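You operate a simulated robot arm through the tools that you are given. There is no shell and no other tool.

Carry out the task below with a simulated robot arm. There is one attempt and no reset: what you move stays moved.

TASK
Tighten the empty bay's three splice bolts till the wrench clicks.
Fine: they are the grey bolts on the post; the wrench goes back on its stand.

Only the result counts: the job must be done as asked and must still hold three seconds after the hand-in. Knocking over, shifting, dropping, spilling or breaking anything else fails it.

THE ROBOT
A 7-joint arm with a two-finger parallel gripper, fixed in place. Base frame: the origin is on the floor under the middle of its stand, x ahead of it, y to its left, z up. Lengths are in m, angles in degrees, forces in N, time in s.
With the tool pointing down near the work surface it reaches from about 0.1 to 0.56 m from the base axis. Its first joint turns from -166.0 to 166.0 degrees. Payload 1.57 kg.
The TCP is the grasp point between the finger pads, 0.03 m short of the fingertips. In the tool frame z runs along the fingers and y along their closing line. The gripper opens to 0.08 m. The fingers are 0.017 m wide and 0.012 m thick; the gripper's body (0.04 by 0.082 m) begins 0.08 m behind the TCP.
Orientation is that of the tool frame in the base frame, as a unit quaternion [w, x, y, z]. With the fingers straight down and closing along the base's y, the tool's x points along the base's -x, its y along +y and its z along -z.

THE INTERFACE
- The arm moves only by the tool step_arm. Its argument "steps" is a list of rows, each a list of 7 numbers: the shift along the base's x, y, z in m, then the turn, a rotation vector about the base's x, y, z in degrees, then the gripper command, from -1 (fully open) to 1 (shut), values between in proportion. In form: [[x, y, z, rx, ry, rz, gripper], ...]. A call has 1 to 20 rows; each row shifts and turns the commanded pose from where the row before left it. A row lasts 0.2 s, in which the tool goes at most 0.05 m and 8.6 degrees; a call with a longer step from one row to the next is refused whole, and so is a gripper value outside its range. Where a pose cannot be reached the arm comes as near as it can. A force on the tool above 40 N (or 10 N above the force at the start of the call, whichever is more), or a blocked arm, ends the call early, and 0.2 s more pass. The fingers move at their own pace (about 0.072 m/s each) and stop on an object; they squeeze with about 35 N. The grip force told is the motor's: it shows also when the fingers shut on nothing. Time passes only in rows, and 0.2 s behind the last, so rows that do not move let the fingers close. The reply holds the time, the measured pose of the TCP, the force on the tool along the base axes, the opening and the grip force, in the units named above and with some noise, with the torque about the TCP (base axes, N m) and any sound that the robot's microphone picked up, and new pictures: "show" is both (left out), scene, wrist or none.
- Cameras (640 x 400 px; columns grow to the right, rows downward): "scene" is fixed at [0.2216, -0.5002, 1.6502]; the picture's right is [0.88, -0.48, 0.00], its down [-0.21, -0.38, -0.90] and it looks along [0.44, 0.79, -0.43] (base axes); focal length 337 px, centre (320, 200). "wrist" rides on the gripper at [0.072, -0.007, -0.122] in the tool frame; the picture's right is [0.09, 1.00, 0.00], its down [-0.84, 0.08, -0.54] and it looks along [-0.54, 0.05, 0.84] (tool axes); focal length 238 px, centre (320, 200). There is no depth. A picture from a camera that has moved, and an enlarged one, comes with that camera's place and axes in the base frame and with its lens.
- raise_lower(by): slides the trunk up (or, below 0, down) by that many m; the arm rides with it, the base frame stays. It gives what a move gives, with no picture.
- inspect(camera, box): a new picture of the part [left, top, right, bottom] of that camera's present view, enlarged. The clock stands still meanwhile.
- sign_off(): hands the job in; it is judged then, once.

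Nothing tells you positions but the pictures and the camera data. Unless the task says otherwise, let go and move clear before handing in.

The tools are called after "Emit:" as a command line: name --pt "numbers of a row" for each row, then --argument value for the rest, lists and objects as JSON in quotes. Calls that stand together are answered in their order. step_arm: Moves the arm, as the interface text tells. Its arguments: {"type":"object","properties":{"steps":{"type":"array"},"show":{"type":"string","enum":["both","scene","wrist","none"]}},"required":["steps"]} The other tools are called the same way: raise_lower (by) moves the trunk up or down; inspect (camera, box) takes an enlarged picture of a part of a camera's view; sign_off () hands the job in.

At the start:

```text
t: 0.0
eef_pos: [0.4092, -0.0039, 1.5437]
tcp_rot: [0.0, 0.0, 1.0, 0.0]
wrist_force: [0.2, -0.6, -0.8]
ft_torque: [-0.01, -0.01, -0.02]
width: 0.08
grip_force: 0.2
trunk travel left (down, up): [-0.925, 0.065]
```

scene: 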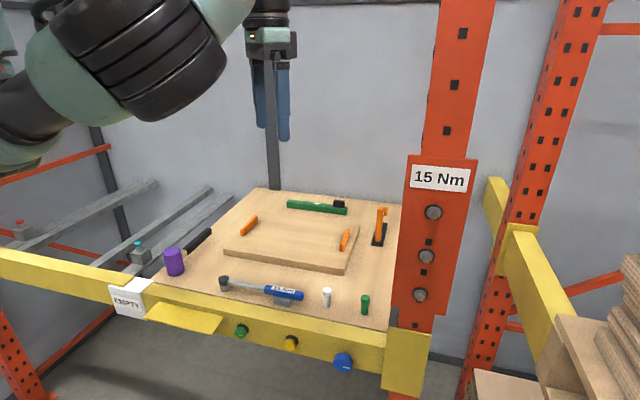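
wrist: 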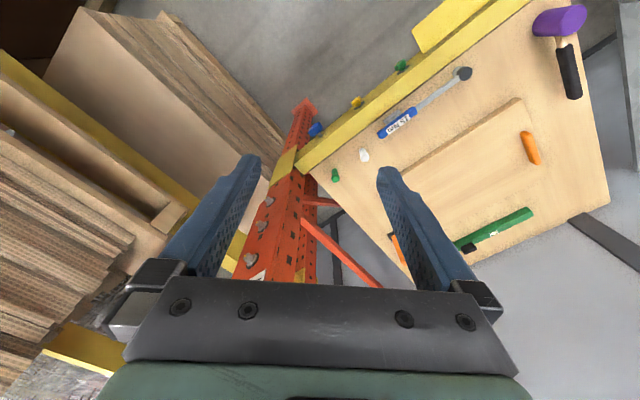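

I see a rack with a board carrying tools, a torque wrench with a blue handle labelled 15 Nm lying on it, and an orange post with three grey bolts under a "15 Nm" plate. I'll look closer before moving.

Emit:
inspect --camera "scene" --box '[380, 130, 500, 330]'

Emit:
inspect --camera "scene" --box '[200, 260, 400, 385]'

Emit:
inspect --camera "scene" --box '[90, 180, 410, 380]'

Emit:
inspect --camera "wrist" --box '[220, 90, 420, 290]'

```text
2.00 times, centred on (440, 230) of scene
camera zoom: at [0.2216, -0.5002, 1.6502], right [0.88, -0.48, 0.0], down [-0.21, -0.38, -0.9], along [0.44, 0.79, -0.43], focal length 674 px, centre (80, 140)
```

zoom: 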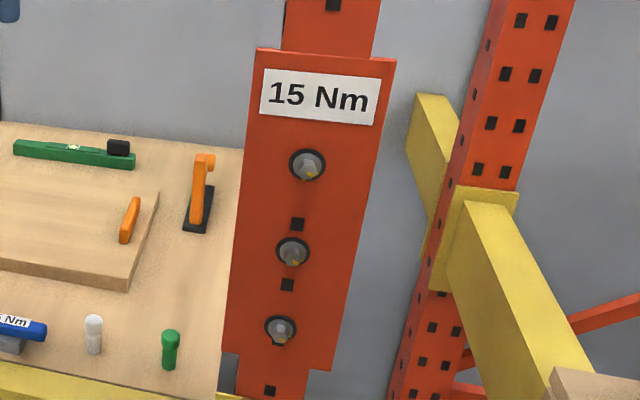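

```text
3.20 times, centred on (300, 322) of scene
camera zoom: at [0.2216, -0.5002, 1.6502], right [0.88, -0.48, 0.0], down [-0.21, -0.38, -0.9], along [0.44, 0.79, -0.43], focal length 1078 px, centre (384, -192)
```

zoom: 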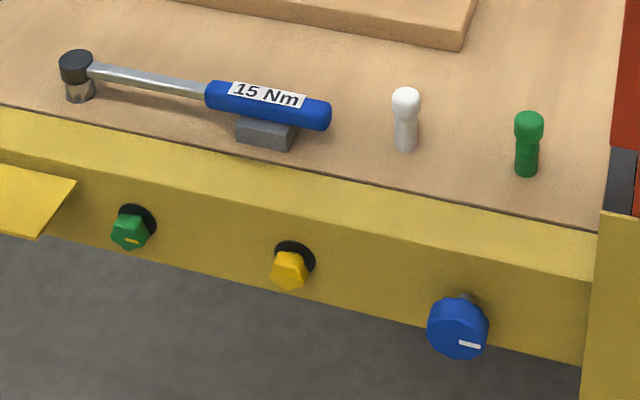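

```text
2.00 times, centred on (250, 280) of scene
camera zoom: at [0.2216, -0.5002, 1.6502], right [0.88, -0.48, 0.0], down [-0.21, -0.38, -0.9], along [0.44, 0.79, -0.43], focal length 674 px, centre (460, 40)
```

zoom: 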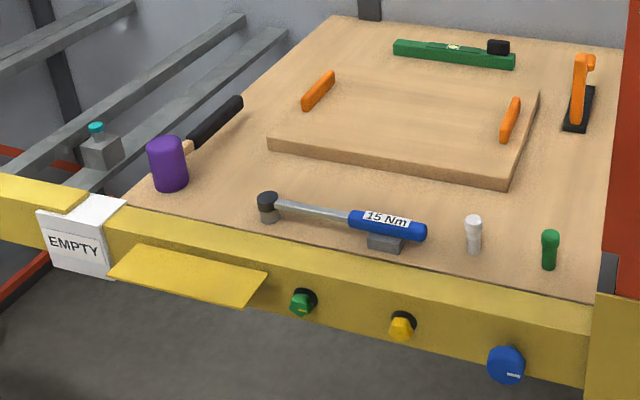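

```text
2.00 times, centred on (320, 190) of wrist
camera zoom: at [0.3354, -0.0106, 1.6651], right [-0.09, 1.0, 0.0], down [0.84, 0.08, 0.54], along [0.54, 0.05, -0.84], focal length 477 px, centre (320, 220)
```

zoom: 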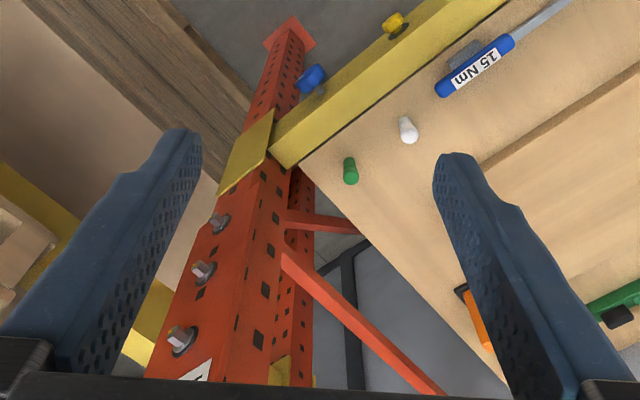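

The grey bolts sit near x 0.68, y -0.11, at about z 1.35, 1.25 and 1.15, and the post faces roughly (-0.7, -0.7). The wrench lies from its head at about (0.36, 0.35) to its handle end at about (0.53, 0.18), z around 0.98. I'll lower the trunk in free space to get a closer view.

Emit:
raise_lower --by -0.3

```text
t: 3.0
eef_pos: [0.4075, -0.0031, 1.244]
tcp_rot: [0.0, 0.0, 1.0, 0.0]
wrist_force: [-1.3, -0.9, -1.1]
ft_torque: [0.03, 0.02, 0.0]
width: 0.0799
grip_force: 0.0
trunk travel left (down, up): [-0.625, 0.365]
```

Emit:
step_arm --pt "-0.01 0.01 0 0 0 -8 -1" --pt "-0.01 0.01 0 0 0 -8 -1" --pt "-0.01 0.01 0 0 0 -8 -1" --pt "0 0.02 0 0 0 -8 -1" --pt "0 0.02 0 0 0 -8 -1" --pt "0 0.02 0 0 0 -5 -1" --show "both"

```text
t: 4.4
eef_pos: [0.3778, 0.0869, 1.2424]
tcp_rot: [0.0, 0.384, 0.923, 0.0]
wrist_force: [-0.4, 0.0, 0.2]
ft_torque: [0.02, 0.0, -0.01]
width: 0.08
grip_force: 0.1
trunk travel left (down, up): [-0.625, 0.365]
camera wrist: at [0.3218, 0.1334, 1.365], right [0.64, 0.77, 0.0], down [0.65, -0.54, 0.54], along [0.42, -0.35, -0.84], focal length 238 px, centre (320, 200)
```

scene: 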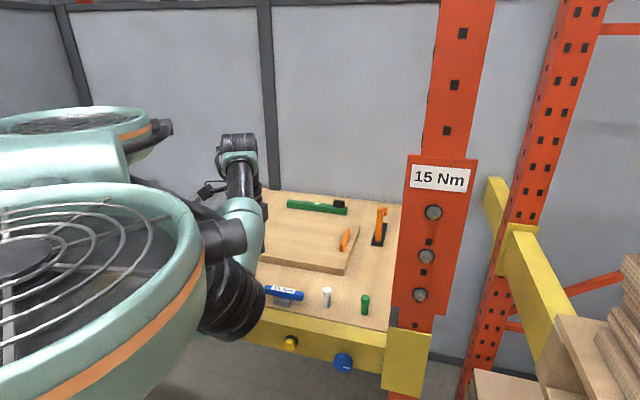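
wrist: 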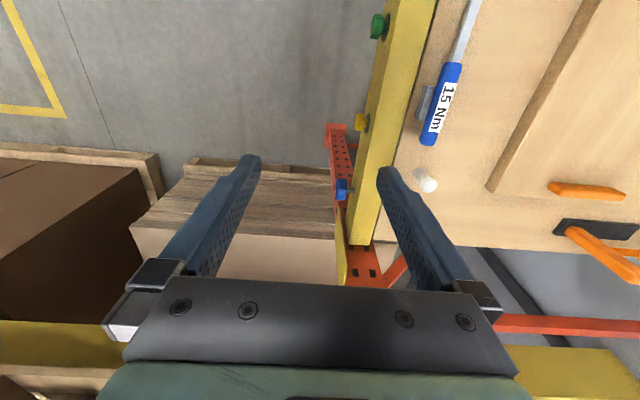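

The wrist camera now sees the wrench handle and its grey stand at the beam edge. I'll move over so the whole wrench is in view.

Emit:
step_arm --pt "0 0.03 0 0 0 0 -1" --pt "0 0.03 0 0 0 0 -1" --pt "0 0.03 0 0 0 0 -1" --pt "0 0.03 0 0 0 0 -1" --pt "0 0.03 0 0 0 0 -1" --show "both"

```text
t: 5.6
eef_pos: [0.3815, 0.2349, 1.24]
tcp_rot: [-0.005, 0.386, 0.922, -0.001]
wrist_force: [-0.2, 0.8, 0.2]
ft_torque: [-0.02, 0.01, 0.02]
width: 0.08
grip_force: 0.0
trunk travel left (down, up): [-0.625, 0.365]
camera wrist: at [0.3258, 0.2802, 1.3633], right [0.64, 0.77, 0.0], down [0.65, -0.54, 0.54], along [0.41, -0.35, -0.84], focal length 238 px, centre (320, 200)
```

scene: 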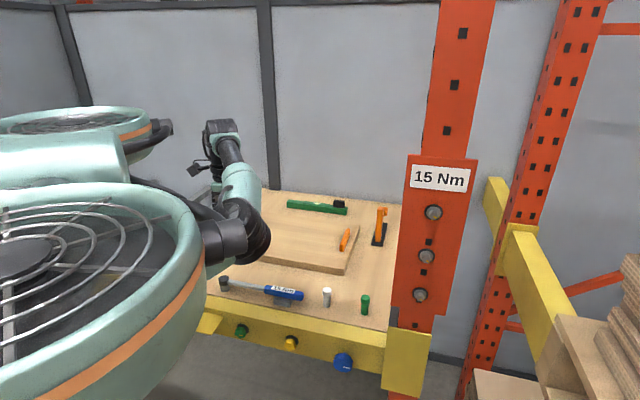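
wrist: 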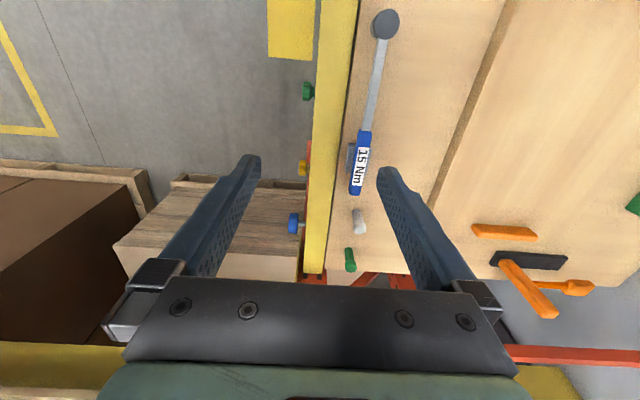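

Emit:
inspect --camera "wrist" --box '[310, 0, 430, 210]'

Emit:
inspect --camera "wrist" --box '[320, 120, 400, 200]'

Emit:
inspect --camera "scene" --box '[200, 260, 320, 320]'

Emit:
inspect --camera "scene" --box '[400, 190, 460, 310]'

```text
1.90 times, centred on (370, 105) of wrist
camera zoom: at [0.3258, 0.2802, 1.3633], right [0.64, 0.77, 0.0], down [0.65, -0.54, 0.54], along [0.41, -0.35, -0.84], focal length 454 px, centre (225, 381)
```

zoom: 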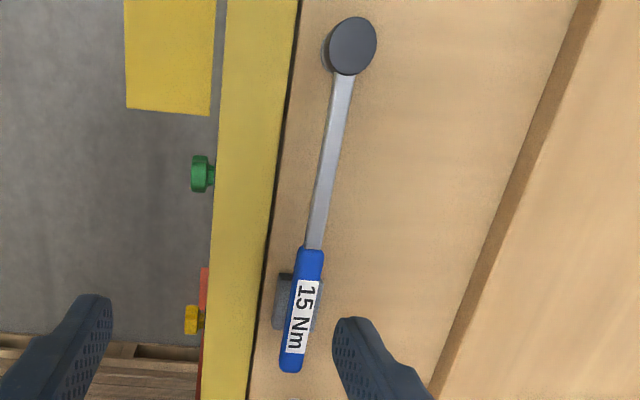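

```text
5.00 times, centred on (360, 160) of wrist
camera zoom: at [0.3258, 0.2802, 1.3633], right [0.64, 0.77, 0.0], down [0.65, -0.54, 0.54], along [0.41, -0.35, -0.84], focal length 1192 px, centre (120, 400)
```

zoom: 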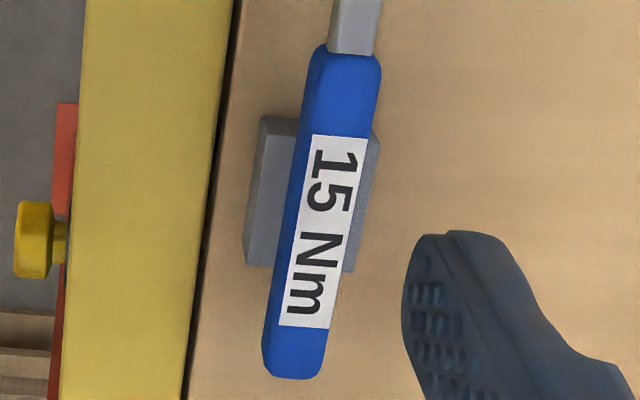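

```text
5.33 times, centred on (260, 290) of scene
camera zoom: at [0.2216, -0.5002, 1.6502], right [0.88, -0.48, 0.0], down [-0.21, -0.38, -0.9], along [0.44, 0.79, -0.43], focal length 1796 px, centre (640, -280)
```

zoom: 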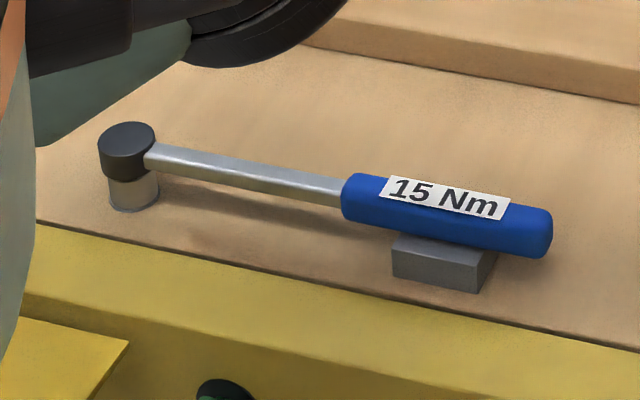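

```text
3.33 times, centred on (430, 250) of scene
camera zoom: at [0.2216, -0.5002, 1.6502], right [0.88, -0.48, 0.0], down [-0.21, -0.38, -0.9], along [0.44, 0.79, -0.43], focal length 1122 px, centre (-47, 33)
```

zoom: 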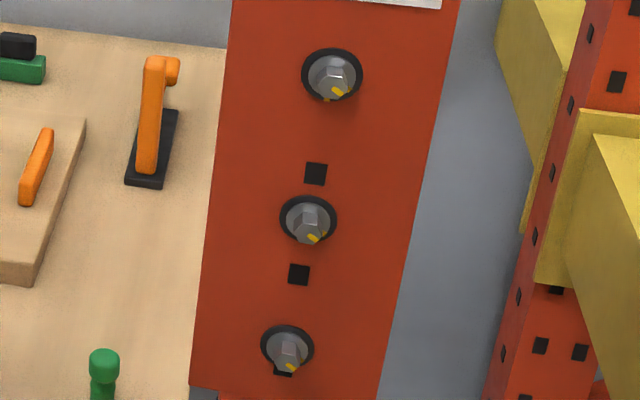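

The wrench head is at about (0.361, 0.358) with its top near z 1.0, and the handle runs at -44° to about (0.542, 0.181), resting on a grey block. I'll zoom in on the bolts and stand before grasping.

Emit:
inspect --camera "scene" --box '[416, 200, 450, 222]'

Emit:
inspect --camera "scene" --box '[410, 245, 444, 267]'

Emit:
inspect --camera "scene" --box '[404, 284, 438, 306]'

Emit:
inspect --camera "scene" --box '[255, 275, 310, 315]'

```text
16.00 times, centred on (433, 211) of scene
camera zoom: at [0.2216, -0.5002, 1.6502], right [0.88, -0.48, 0.0], down [-0.21, -0.38, -0.9], along [0.44, 0.79, -0.43], focal length 5388 px, centre (-1488, 24)
```

zoom: 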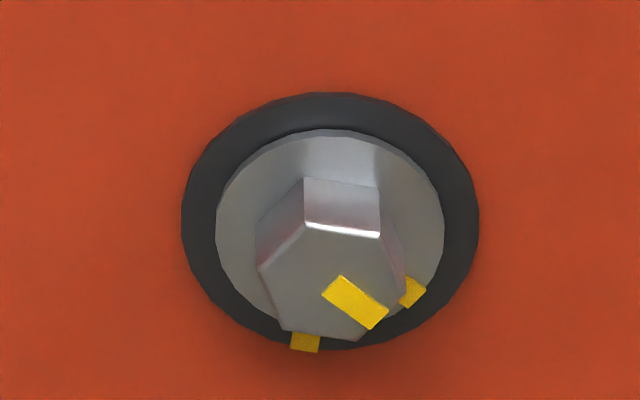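

```text
16.00 times, centred on (427, 256) of scene
camera zoom: at [0.2216, -0.5002, 1.6502], right [0.88, -0.48, 0.0], down [-0.21, -0.38, -0.9], along [0.44, 0.79, -0.43], focal length 5388 px, centre (-1392, -696)
```

zoom: 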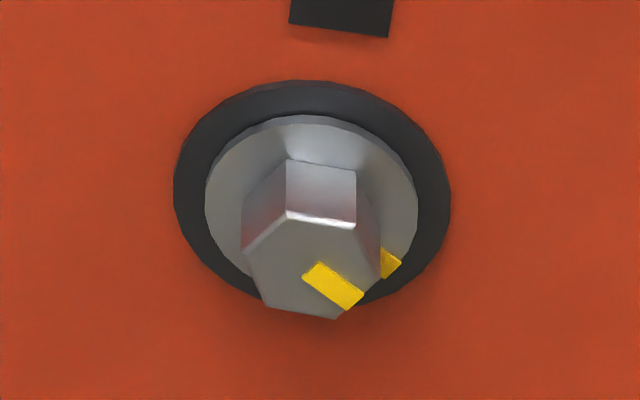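

```text
16.00 times, centred on (421, 295) of scene
camera zoom: at [0.2216, -0.5002, 1.6502], right [0.88, -0.48, 0.0], down [-0.21, -0.38, -0.9], along [0.44, 0.79, -0.43], focal length 5388 px, centre (-1296, -1320)
```

zoom: 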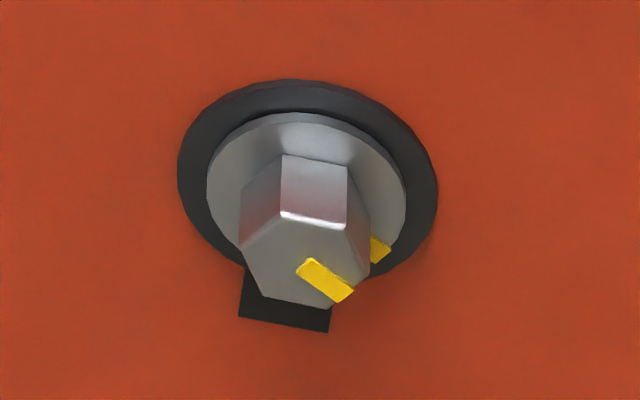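

```text
10.00 times, centred on (282, 295) of scene
camera zoom: at [0.2216, -0.5002, 1.6502], right [0.88, -0.48, 0.0], down [-0.21, -0.38, -0.9], along [0.44, 0.79, -0.43], focal length 3368 px, centre (695, -750)
```

zoom: 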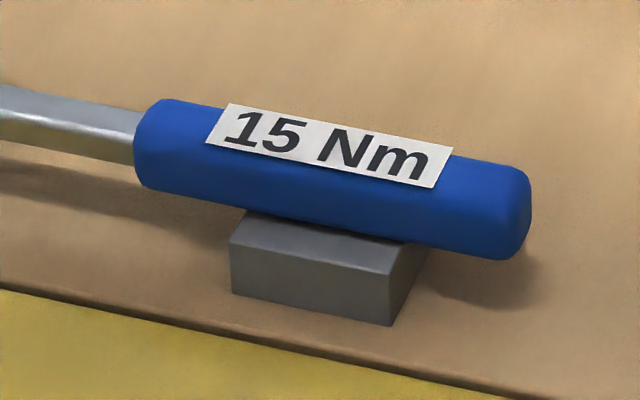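

Bolt heads are hex, about 14–15 mm across flats, with flats at top and bottom. I'll move above the free rear end of the handle, past the stand block, and check the view.

Emit:
step_arm --pt "0.025 -0.007 0 0 0 0 -1" --pt "0.025 -0.007 0 0 0 0 -1" --pt "0.025 -0.007 0 0 0 0 -1" --pt "0.025 -0.007 0 0 0 0 -1" --pt "0.025 -0.007 0 0 0 1 -1" --pt "0.023 -0.006 0 0 0 0 -1" --pt "0 0 0 0 0 0 -1" --show "both"

```text
t: 7.2
eef_pos: [0.5282, 0.1964, 1.2452]
tcp_rot: [0.001, 0.375, 0.927, 0.0]
wrist_force: [-0.7, 0.8, 0.5]
ft_torque: [0.0, 0.01, 0.03]
width: 0.0801
grip_force: 0.0
trunk travel left (down, up): [-0.625, 0.365]
camera wrist: at [0.4703, 0.2408, 1.3663], right [0.62, 0.78, 0.0], down [0.66, -0.52, 0.54], along [0.42, -0.34, -0.84], focal length 238 px, centre (320, 200)
```

scene: 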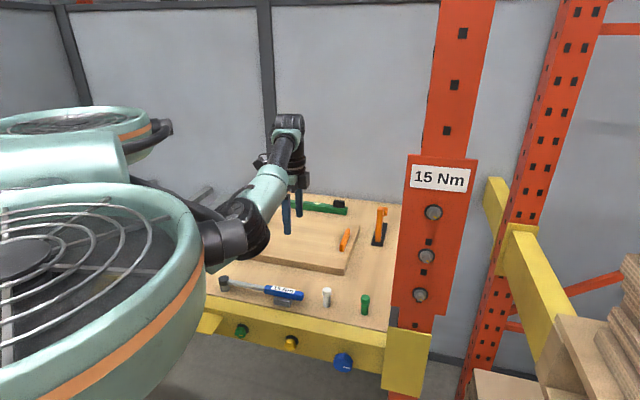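
wrist: 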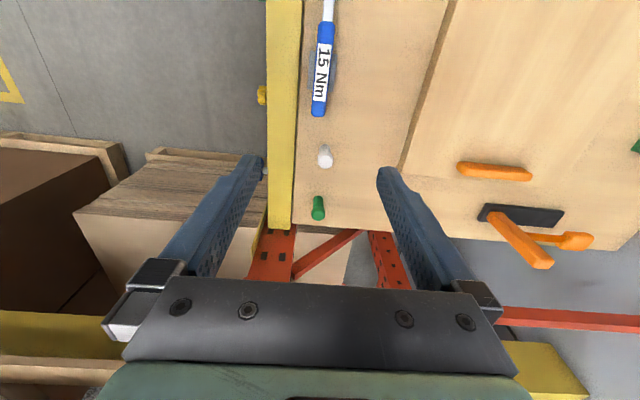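

The gripper is above the handle's rear end at the right reach, clear of the pegs. I'll lower the trunk to about 10 cm above the handle.

Emit:
raise_lower --by -0.165

Emit:
inspect --camera "wrist" --box '[0, 0, 640, 400]'

Emit:
inspect --camera "scene" --box '[200, 200, 360, 320]'

```text
t: 9.1
eef_pos: [0.5274, 0.1966, 1.0786]
tcp_rot: [0.0, 0.374, 0.927, 0.0]
wrist_force: [0.9, 0.7, 0.2]
ft_torque: [-0.02, 0.02, 0.02]
width: 0.0801
grip_force: 0.0
trunk travel left (down, up): [-0.46, 0.53]
```

```text
1.00 times, centred on (320, 200) of wrist (not enlarged: the box is as wide or as high as the picture)
camera zoom: at [0.4702, 0.241, 1.2013], right [0.63, 0.78, 0.0], down [0.66, -0.53, 0.54], along [0.42, -0.34, -0.84], focal length 238 px, centre (320, 200)
```

zoom: 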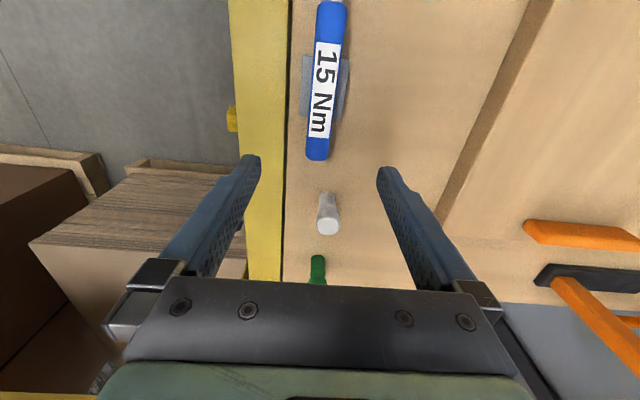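

```text
3.33 times, centred on (280, 260) of scene
camera zoom: at [0.2216, -0.5002, 1.6502], right [0.88, -0.48, 0.0], down [-0.21, -0.38, -0.9], along [0.44, 0.79, -0.43], focal length 1122 px, centre (453, 0)
```

zoom: 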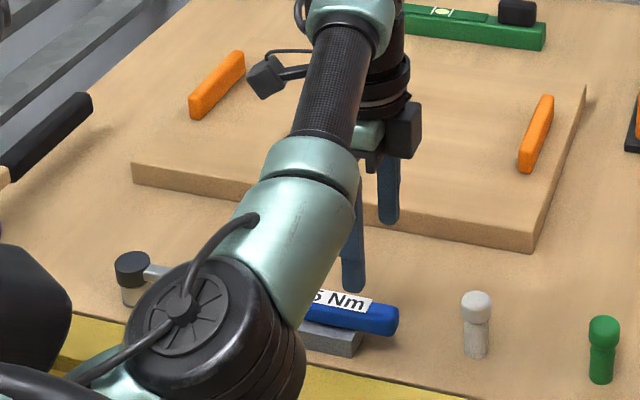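

The handle lies about 3 mm to the beam side of the finger centre line, and is parallel to the fingers' x axis. I'll correct that and descend beside the handle behind the block.

Emit:
step_arm --pt "-0.0045 -0.0003 -0.02 0 0 0 -1" --pt "0 0 -0.02 0 0 0 -1" --pt "0 0 -0.015 0 0 0 -1" --pt "0 0 0 0 0 0 -1" --show "both"

```text
t: 10.1
eef_pos: [0.5209, 0.1955, 1.0242]
tcp_rot: [0.0, 0.375, 0.927, 0.0]
wrist_force: [-0.4, 0.1, -0.3]
ft_torque: [0.0, -0.01, 0.01]
width: 0.0802
grip_force: 0.1
trunk travel left (down, up): [-0.46, 0.53]
camera wrist: at [0.4643, 0.2403, 1.1464], right [0.63, 0.78, 0.0], down [0.66, -0.53, 0.54], along [0.42, -0.34, -0.84], focal length 238 px, centre (320, 200)
```

scene: 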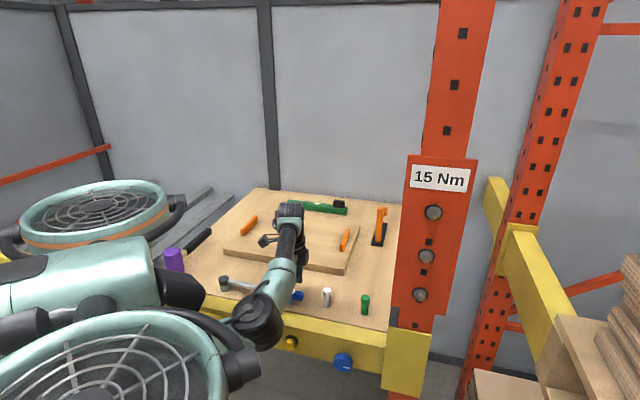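
wrist: 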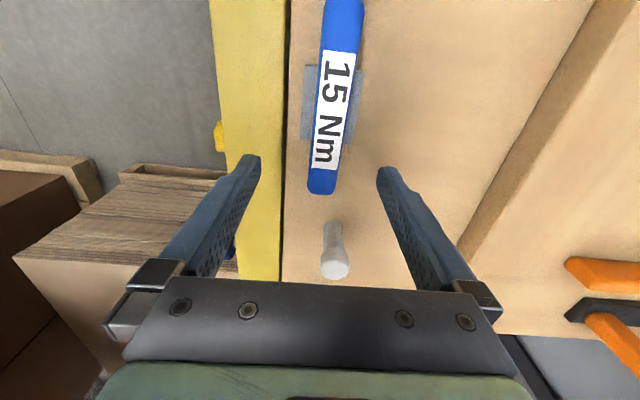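

Emit:
inspect --camera "wrist" --box '[270, 50, 400, 210]'

```text
2.50 times, centred on (335, 130) of wrist
camera zoom: at [0.4643, 0.2403, 1.1464], right [0.63, 0.78, 0.0], down [0.66, -0.53, 0.54], along [0.42, -0.34, -0.84], focal length 596 px, centre (282, 375)
```

zoom: 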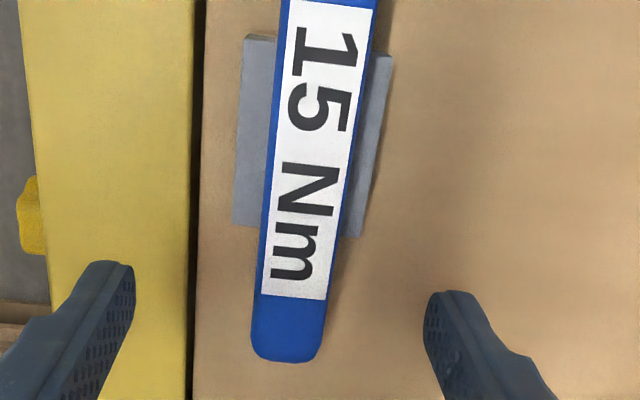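

Fingers straddle the handle with about 5 mm of clearance behind the block. I'll make a small shift, yaw by about 1°, descend to z about 1.0 and close.

Emit:
step_arm --pt "0.003 0.0 0 0 0 -1.2 -1" --pt "0 0 -0.012 0 0 0 -1" --pt "0 0 -0.012 0 0 0 -1" --pt "0 0 0 0 0 0 -1" --show "wrist"

```text
t: 11.1
eef_pos: [0.5251, 0.1964, 0.9996]
tcp_rot: [0.001, 0.384, 0.923, 0.0]
wrist_force: [-0.3, 0.1, 0.4]
ft_torque: [0.01, 0.02, 0.0]
width: 0.0802
grip_force: 0.1
trunk travel left (down, up): [-0.46, 0.53]
camera wrist: at [0.4686, 0.2422, 1.1214], right [0.64, 0.77, 0.0], down [0.64, -0.54, 0.54], along [0.42, -0.35, -0.84], focal length 238 px, centre (320, 200)
```

wrist: 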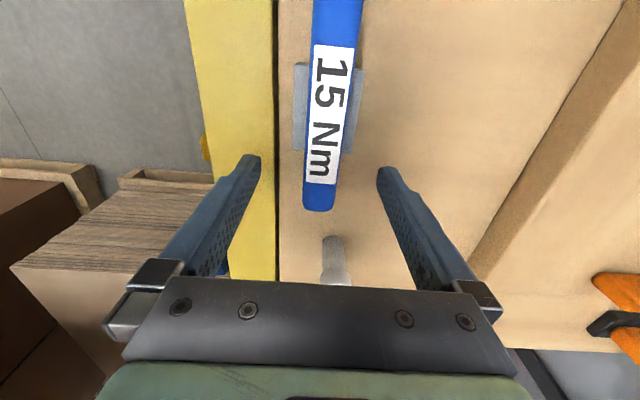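

The handle is centred between the fingers; closing the gripper now.

Emit:
step_arm --pt "0 0 0 0 0 0 1" --pt "0 0 0 0 0 0 1" --pt "0 0 0 0 0 0 1" --pt "0 0 0 0 0 0 1" --pt "0 0 0 0 0 0 1" --show "wrist"

Emit:
inspect --camera "scene" --box '[200, 260, 320, 320]'

```text
t: 12.3
eef_pos: [0.525, 0.1955, 1.0005]
tcp_rot: [0.0, 0.384, 0.923, 0.0]
wrist_force: [-0.4, -0.4, 0.2]
ft_torque: [-0.03, -0.03, 0.08]
width: 0.0216
grip_force: 34.6
trunk travel left (down, up): [-0.46, 0.53]
camera wrist: at [0.4686, 0.2422, 1.1216], right [0.64, 0.77, 0.0], down [0.64, -0.54, 0.54], along [0.42, -0.35, -0.84], focal length 238 px, centre (320, 200)
```

wrist: 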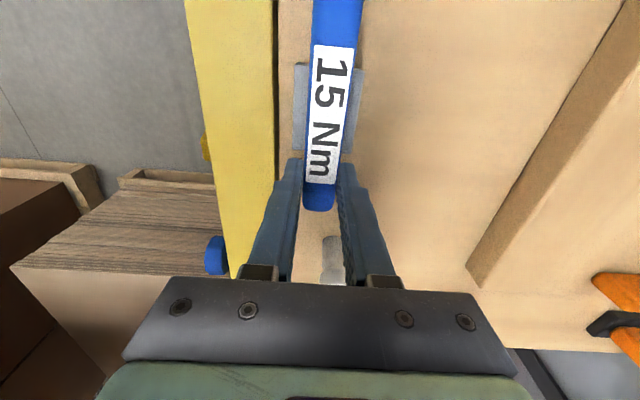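

```text
5.33 times, centred on (260, 290) of scene
camera zoom: at [0.2216, -0.5002, 1.6502], right [0.88, -0.48, 0.0], down [-0.21, -0.38, -0.9], along [0.44, 0.79, -0.43], focal length 1796 px, centre (640, -280)
```

zoom: 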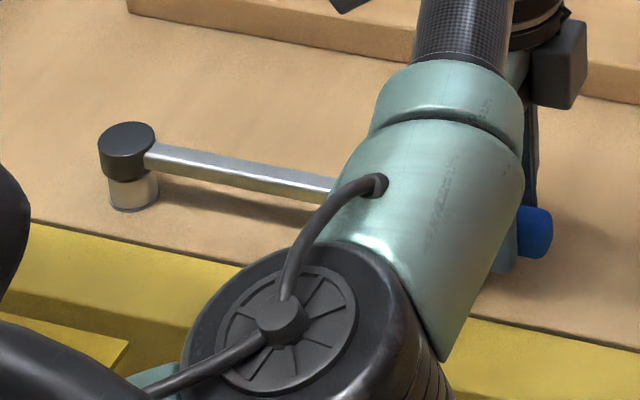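

Gripped at width 21.6 mm. I'll lift 2 cm and check the weight and that the wrench stays level.

Emit:
step_arm --pt "0 0 0.005 0 0 0 1" --pt "0 0 0.005 0 0 0 1" --pt "0 0 0.01 0 0 0 1" --pt "0 0 0 0 0 0 1" --show "wrist"

Emit:
inspect --camera "scene" --box '[200, 260, 320, 320]'

```text
t: 13.3
eef_pos: [0.5254, 0.1957, 1.0214]
tcp_rot: [0.001, 0.385, 0.923, 0.0]
wrist_force: [0.7, -0.2, -3.5]
ft_torque: [-0.2, -0.19, 0.04]
width: 0.0216
grip_force: 34.1
trunk travel left (down, up): [-0.46, 0.53]
camera wrist: at [0.4699, 0.2415, 1.1429], right [0.64, 0.77, 0.0], down [0.64, -0.54, 0.54], along [0.42, -0.35, -0.84], focal length 238 px, centre (320, 200)
```

wrist: 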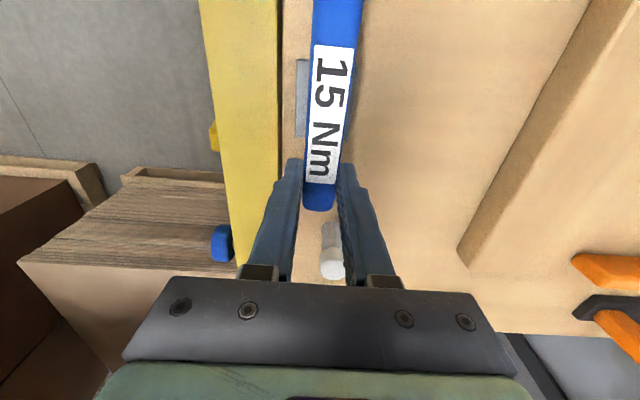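

```text
5.33 times, centred on (260, 290) of scene
camera zoom: at [0.2216, -0.5002, 1.6502], right [0.88, -0.48, 0.0], down [-0.21, -0.38, -0.9], along [0.44, 0.79, -0.43], focal length 1796 px, centre (640, -280)
```

zoom: 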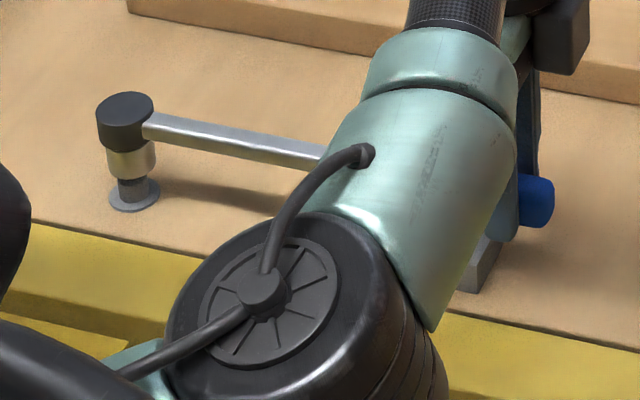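

The wrench comes up cleanly, about 0.36 kg with little torque, and its socket lifts off a flanged stud that is part of the stand. I'll raise the trunk to clear everything before reorienting.

Emit:
raise_lower --by 0.3

Emit:
inspect --camera "scene" --box '[0, 0, 640, 400]'

Emit:
inspect --camera "wrist" --box '[0, 0, 640, 400]'

Emit:
inspect --camera "scene" --box '[205, 265, 285, 315]'

```text
t: 16.3
eef_pos: [0.5266, 0.1956, 1.3231]
tcp_rot: [0.0, 0.383, 0.924, 0.0]
wrist_force: [-0.1, 0.5, -3.0]
ft_torque: [-0.2, -0.16, -0.01]
width: 0.0218
grip_force: 34.8
trunk travel left (down, up): [-0.76, 0.23]
```

```text
1.00 times, centred on (320, 200) of scene (not enlarged: the box is as wide or as high as the picture)
camera zoom: at [0.2216, -0.5002, 1.6502], right [0.88, -0.48, 0.0], down [-0.21, -0.38, -0.9], along [0.44, 0.79, -0.43], focal length 337 px, centre (320, 200)
```

zoom: 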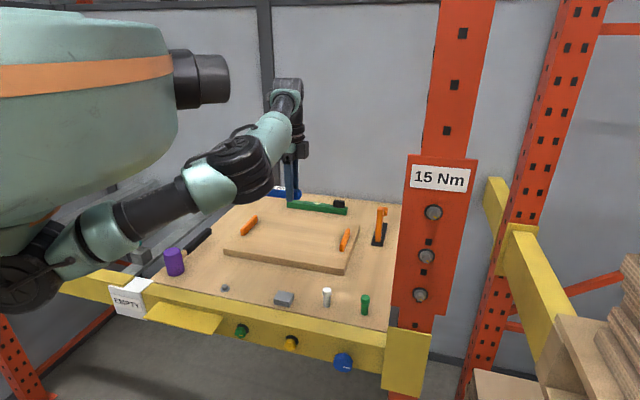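

```text
1.00 times, centred on (320, 200) of wrist (not enlarged: the box is as wide or as high as the picture)
camera zoom: at [0.47, 0.2415, 1.4428], right [0.64, 0.77, 0.0], down [0.64, -0.54, 0.54], along [0.42, -0.35, -0.84], focal length 238 px, centre (320, 200)
```

zoom: 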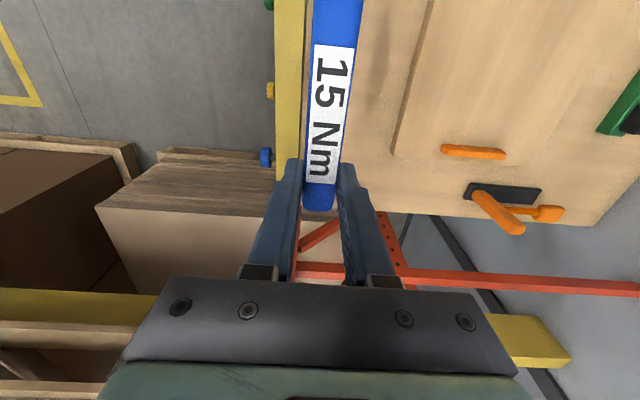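

```text
8.00 times, centred on (245, 290) of scene
camera zoom: at [0.2216, -0.5002, 1.6502], right [0.88, -0.48, 0.0], down [-0.21, -0.38, -0.9], along [0.44, 0.79, -0.43], focal length 2694 px, centre (920, -520)
```

zoom: 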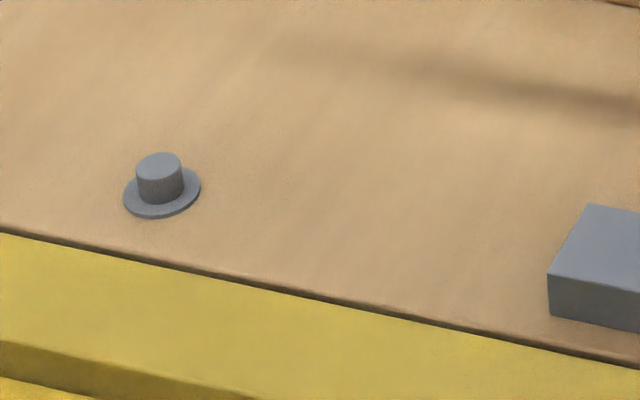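

The stand is a round flanged peg plus the block, and the wrench is well clear. Before reorienting, I'll measure the plate's facing direction from its edges and label.

Emit:
inspect --camera "scene" --box '[400, 148, 485, 200]'

Emit:
inspect --camera "scene" --box '[385, 270, 470, 330]'

```text
7.53 times, centred on (442, 174) of scene
camera zoom: at [0.2216, -0.5002, 1.6502], right [0.88, -0.48, 0.0], down [-0.21, -0.38, -0.9], along [0.44, 0.79, -0.43], focal length 2536 px, centre (-602, 396)
```

zoom: 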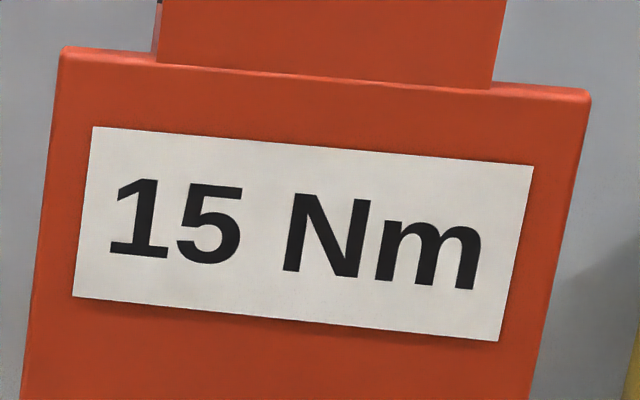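

```text
6.67 times, centred on (428, 300) of scene
camera zoom: at [0.2216, -0.5002, 1.6502], right [0.88, -0.48, 0.0], down [-0.21, -0.38, -0.9], along [0.44, 0.79, -0.43], focal length 2245 px, centre (-397, -467)
```

zoom: 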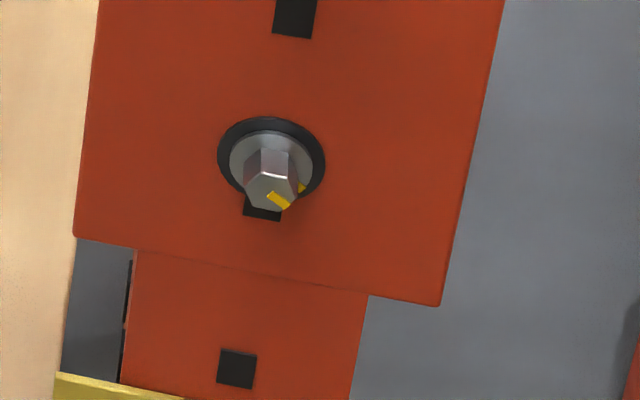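

Plate edges and label give the rack yaw as 45°, so the bolts face (-0.707, -0.707, 0). I'll tilt the tool in stages so it points horizontally at the rack, pulling back as I go.

Emit:
step_arm --pt "-0.0085 -0.0085 0 6.01 -6.01 0 1" --pt "-0.0085 -0.0085 0 6.01 -6.01 0 1" --pt "-0.0085 -0.0085 0 6.01 -6.01 0 1" --pt "-0.0085 -0.0085 0 6.01 -6.01 0 1" --pt "-0.0085 -0.0085 0 6.01 -6.01 0 1" --show "both"

```text
t: 17.5
eef_pos: [0.4836, 0.1531, 1.3226]
tcp_rot: [0.139, 0.357, 0.86, 0.337]
wrist_force: [0.0, 0.0, -2.9]
ft_torque: [-0.23, -0.21, 0.01]
width: 0.0216
grip_force: 34.5
trunk travel left (down, up): [-0.76, 0.23]
camera wrist: at [0.3699, 0.1412, 1.4079], right [0.45, 0.58, 0.68], down [0.37, -0.81, 0.45], along [0.81, 0.05, -0.58], focal length 238 px, centre (320, 200)
```

scene: 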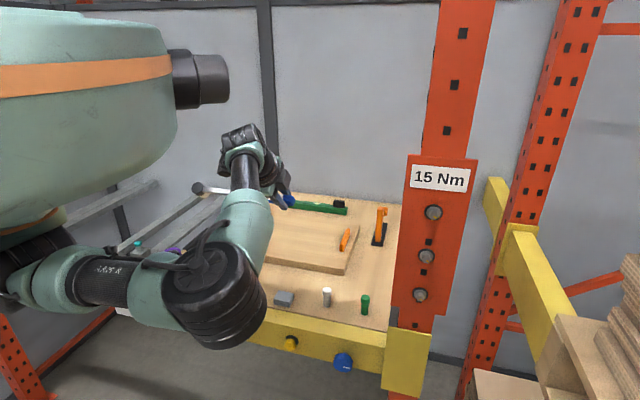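
wrist: 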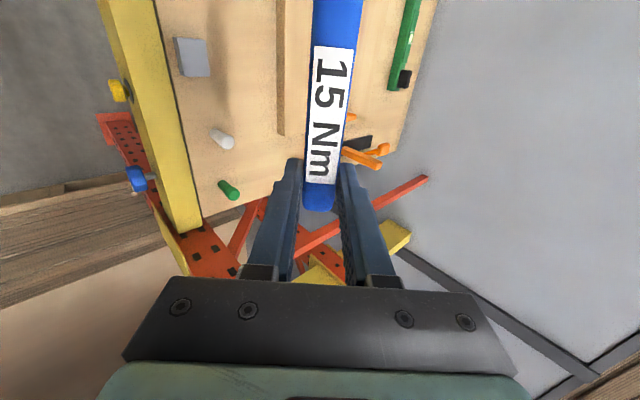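

The tilt tracks well. Continuing to horizontal.

Emit:
step_arm --pt "-0.0085 -0.0085 0 6.01 -6.01 0 1" --pt "-0.0085 -0.0085 0 6.01 -6.01 0 1" --pt "-0.0085 -0.0085 0 6.01 -6.01 0 1" --pt "-0.0085 -0.0085 0 6.01 -6.01 0 1" --pt "-0.0085 -0.0085 0 6.01 -6.01 0 1" --pt "-0.0085 -0.0085 0 3.54 -3.54 0 1" --pt "0 0 0 0 0 0 1" --show "both"

```text
t: 19.1
eef_pos: [0.4336, 0.1031, 1.3236]
tcp_rot: [0.269, 0.272, 0.652, 0.654]
wrist_force: [-0.3, -0.3, -3.0]
ft_torque: [-0.22, -0.14, 0.0]
width: 0.0216
grip_force: 34.4
trunk travel left (down, up): [-0.76, 0.23]
camera wrist: at [0.2954, 0.0669, 1.3157], right [-0.06, 0.06, 1.0], down [0.21, -0.97, 0.07], along [0.98, 0.21, 0.05], focal length 238 px, centre (320, 200)
```

scene: 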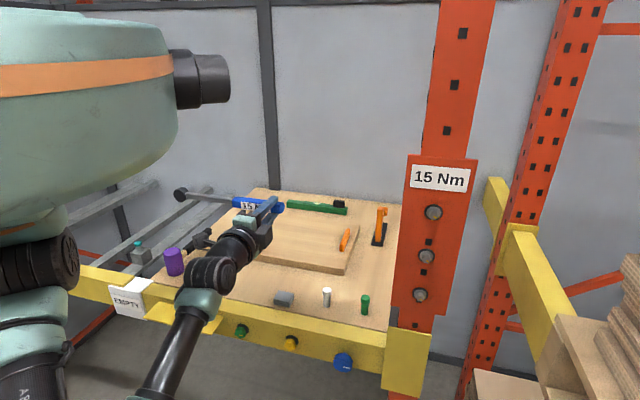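
wrist: 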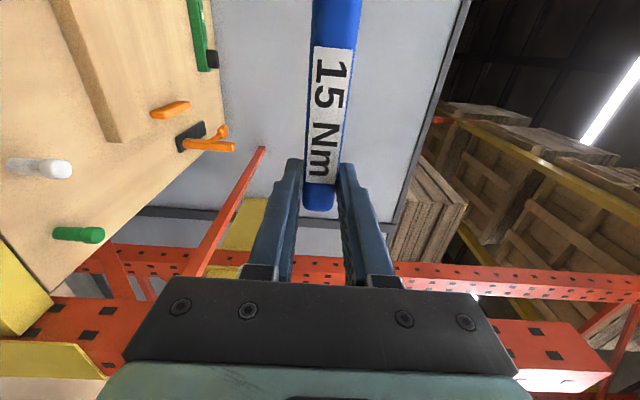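

The tool now points at the rack horizontally. To triangulate the bolts accurately, I'll yaw the tool about 30° to the right and raise the trunk so the wrist camera sees the bolts beside the fingers.

Emit:
step_arm --pt "0 0 0.02 0 0 -7.5 1" --pt "0 0 0.02 0 0 -7.5 1" --pt "0 0 0.02 0 0 -7.5 1" --pt "0 0 0.02 0 0 -7.5 1" --pt "0 0 0.02 0 0 0 1" --pt "0 0 0 0 0 0 1" --show "both"

```text
t: 20.5
eef_pos: [0.4985, 0.0955, 1.3937]
tcp_rot: [0.392, 0.394, 0.587, 0.589]
wrist_force: [0.1, 0.0, -2.9]
ft_torque: [-0.27, -0.06, 0.02]
width: 0.0214
grip_force: 34.9
out of reach, approached as far as the arm can: row 1, 2, 3, 4
trunk travel left (down, up): [-0.76, 0.23]
camera wrist: at [0.3566, 0.115, 1.3864], right [-0.03, 0.08, 1.0], down [-0.18, -0.98, 0.07], along [0.98, -0.18, 0.05], focal length 238 px, centre (320, 200)
```

scene: 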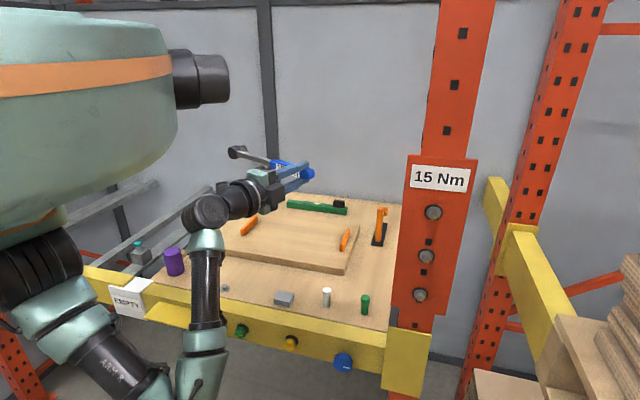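
wrist: 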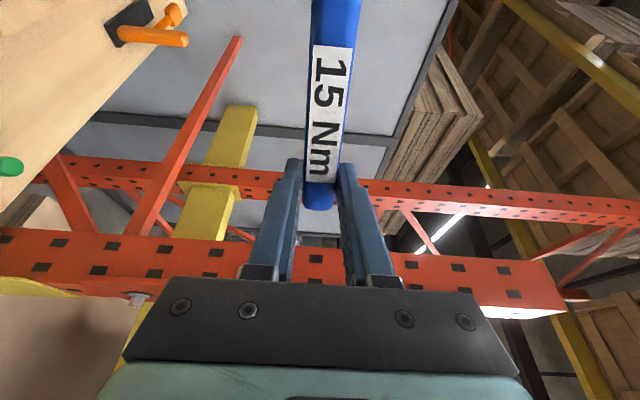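

The arm hit its limit a bit early. I'll slide the hand back and to the right, in front of the post but well clear, so the bolts come into the wrist camera's view.

Emit:
step_arm --pt "-0.015 -0.025 0 0 0 0 1" --pt "-0.015 -0.025 0 0 0 0 1" --pt "-0.015 -0.025 0 0 0 0 1" --pt "-0.015 -0.025 0 0 0 0 1" --pt "-0.015 -0.025 0 0 0 0 1" --pt "-0.015 -0.025 0 0 0 0 1" --pt "-0.01 -0.025 0 0 0 0 1" --pt "0 -0.025 0 0 0 0 1" --pt "0 0 0 0 0 0 1" --show "both"

```text
t: 22.5
eef_pos: [0.433, -0.1125, 1.3939]
tcp_rot: [0.391, 0.394, 0.587, 0.589]
wrist_force: [0.0, 1.1, -2.9]
ft_torque: [-0.3, -0.05, 0.01]
width: 0.0216
grip_force: 34.5
out of reach, approached as far as the arm can: row 1, 2, 3, 4
trunk travel left (down, up): [-0.76, 0.23]
camera wrist: at [0.2919, -0.0929, 1.3876], right [-0.03, 0.08, 1.0], down [-0.18, -0.98, 0.07], along [0.98, -0.18, 0.05], focal length 238 px, centre (320, 200)
```

scene: 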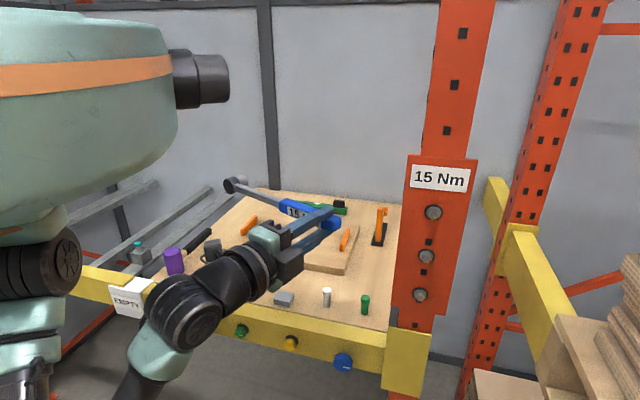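
wrist: 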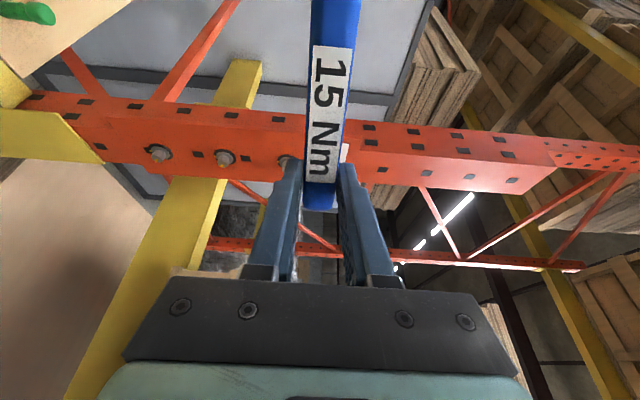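

Now the wrist camera sees all three bolts on the post. I'll zoom in to triangulate them against the fixed camera.

Emit:
inspect --camera "wrist" --box '[130, 120, 310, 200]'

Emit:
inspect --camera "wrist" --box '[140, 135, 180, 175]'

Emit:
inspect --camera "wrist" --box '[205, 140, 245, 180]'

Emit:
inspect --camera "scene" --box '[215, 170, 355, 260]'

```text
3.56 times, centred on (220, 160) of wrist
camera zoom: at [0.2919, -0.0929, 1.3876], right [-0.03, 0.08, 1.0], down [-0.18, -0.98, 0.07], along [0.98, -0.18, 0.05], focal length 848 px, centre (676, 342)
```

zoom: 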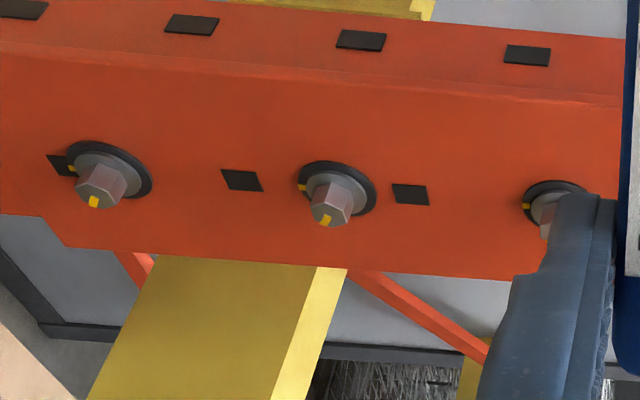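

```text
10.00 times, centred on (160, 155) of wrist
camera zoom: at [0.2919, -0.0929, 1.3876], right [-0.03, 0.08, 1.0], down [-0.18, -0.98, 0.07], along [0.98, -0.18, 0.05], focal length 2384 px, centre (1920, 650)
```

zoom: 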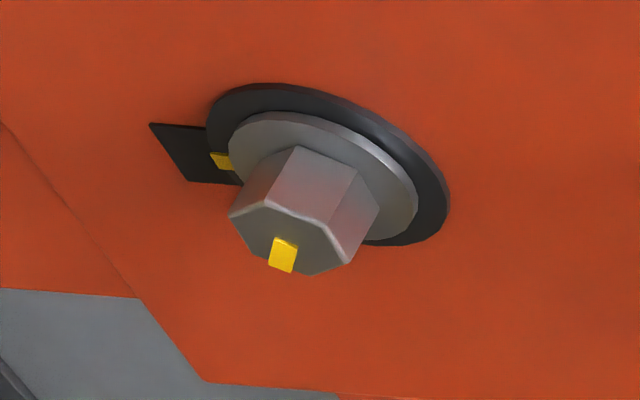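

```text
10.00 times, centred on (225, 160) of wrist
camera zoom: at [0.2919, -0.0929, 1.3876], right [-0.03, 0.08, 1.0], down [-0.18, -0.98, 0.07], along [0.98, -0.18, 0.05], focal length 2384 px, centre (1270, 600)
```

zoom: 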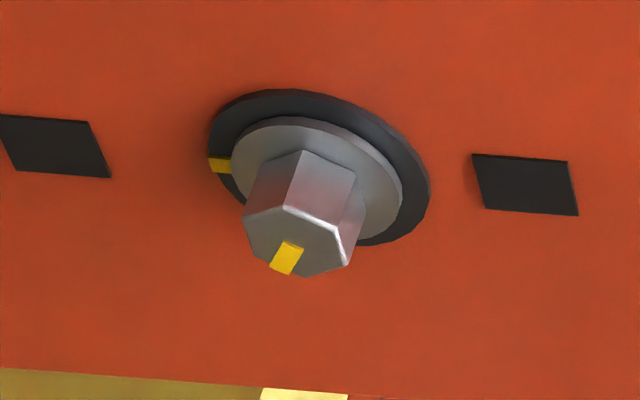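

```text
4.44 times, centred on (285, 215) of scene
camera zoom: at [0.2216, -0.5002, 1.6502], right [0.88, -0.48, 0.0], down [-0.21, -0.38, -0.9], along [0.44, 0.79, -0.43], focal length 1497 px, centre (476, 133)
```

zoom: 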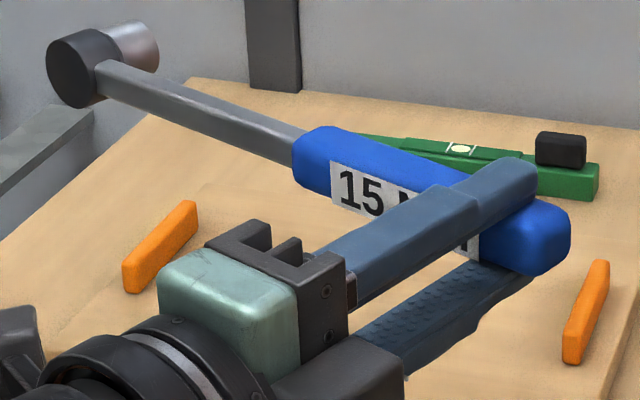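

The bolts triangulate to about x 0.676, y -0.1155, z 1.15, 1.25 and 1.35, and the yellow marks suggest about 60° of clockwise turn each. Next I'll measure where the wrench head sits relative to the tool.

Emit:
inspect --camera "scene" --box '[220, 170, 256, 196]'

Emit:
inspect --camera "scene" --box '[275, 190, 350, 240]'

```text
15.38 times, centred on (238, 183) of scene
camera zoom: at [0.2216, -0.5002, 1.6502], right [0.88, -0.48, 0.0], down [-0.21, -0.38, -0.9], along [0.44, 0.79, -0.43], focal length 5181 px, centre (1582, 462)
```

zoom: 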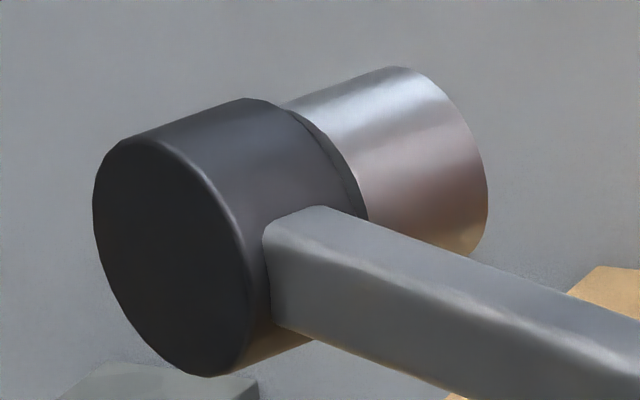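

```text
8.00 times, centred on (312, 215) of scene
camera zoom: at [0.2216, -0.5002, 1.6502], right [0.88, -0.48, 0.0], down [-0.21, -0.38, -0.9], along [0.44, 0.79, -0.43], focal length 2694 px, centre (380, 80)
```

zoom: 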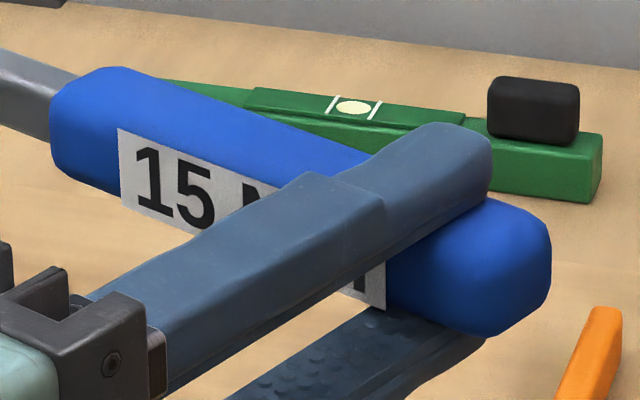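

With a slightly refined camera pitch, both cameras agree on the bolt faces at (0.6786, -0.1157), z 1.147, 1.247 and 1.347. Now I'll yaw back square to the rack and roll the wrench so its head swings down, then to the right.

Emit:
step_arm --pt "0 0 0 0 0 7.5 1" --pt "0 0 0 0 0 7.5 1" --pt "0 0 0 0 0 7.5 1" --pt "0 0 0 -6.01 -6.01 0 1" --pt "0 0 0 -6.01 -6.01 0 1" --pt "0 0 0 -6.01 -6.01 0 1" --pt "0 0 0 -6.01 -6.01 0 1" --pt "0 0 0 -6.01 -6.01 0 1" --pt "0 0 0 0 0 0 1" --show "both"

```text
t: 24.5
eef_pos: [0.4355, -0.1137, 1.3943]
tcp_rot: [0.489, 0.016, 0.707, 0.511]
wrist_force: [-0.8, -1.1, -2.1]
ft_torque: [-0.21, -0.12, 0.0]
width: 0.0216
grip_force: 34.7
trunk travel left (down, up): [-0.76, 0.23]
camera wrist: at [0.3134, -0.1651, 1.3397], right [-0.52, 0.52, 0.67], down [0.02, -0.78, 0.62], along [0.85, 0.34, 0.4], focal length 238 px, centre (320, 200)
```

scene: 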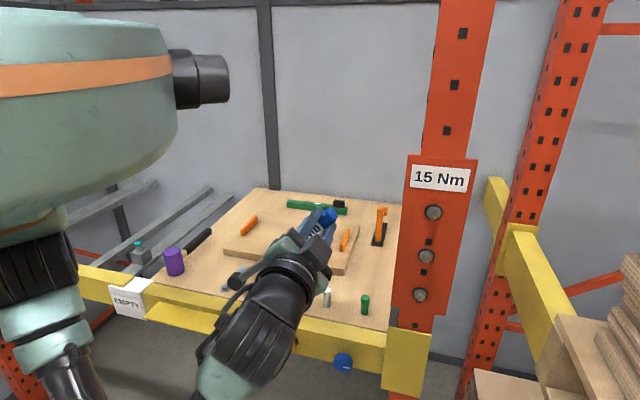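
wrist: 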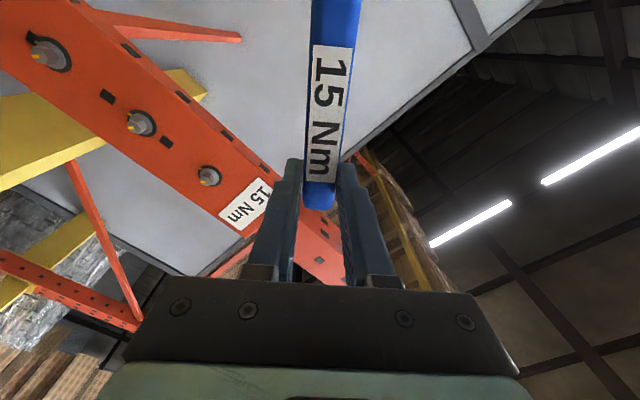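

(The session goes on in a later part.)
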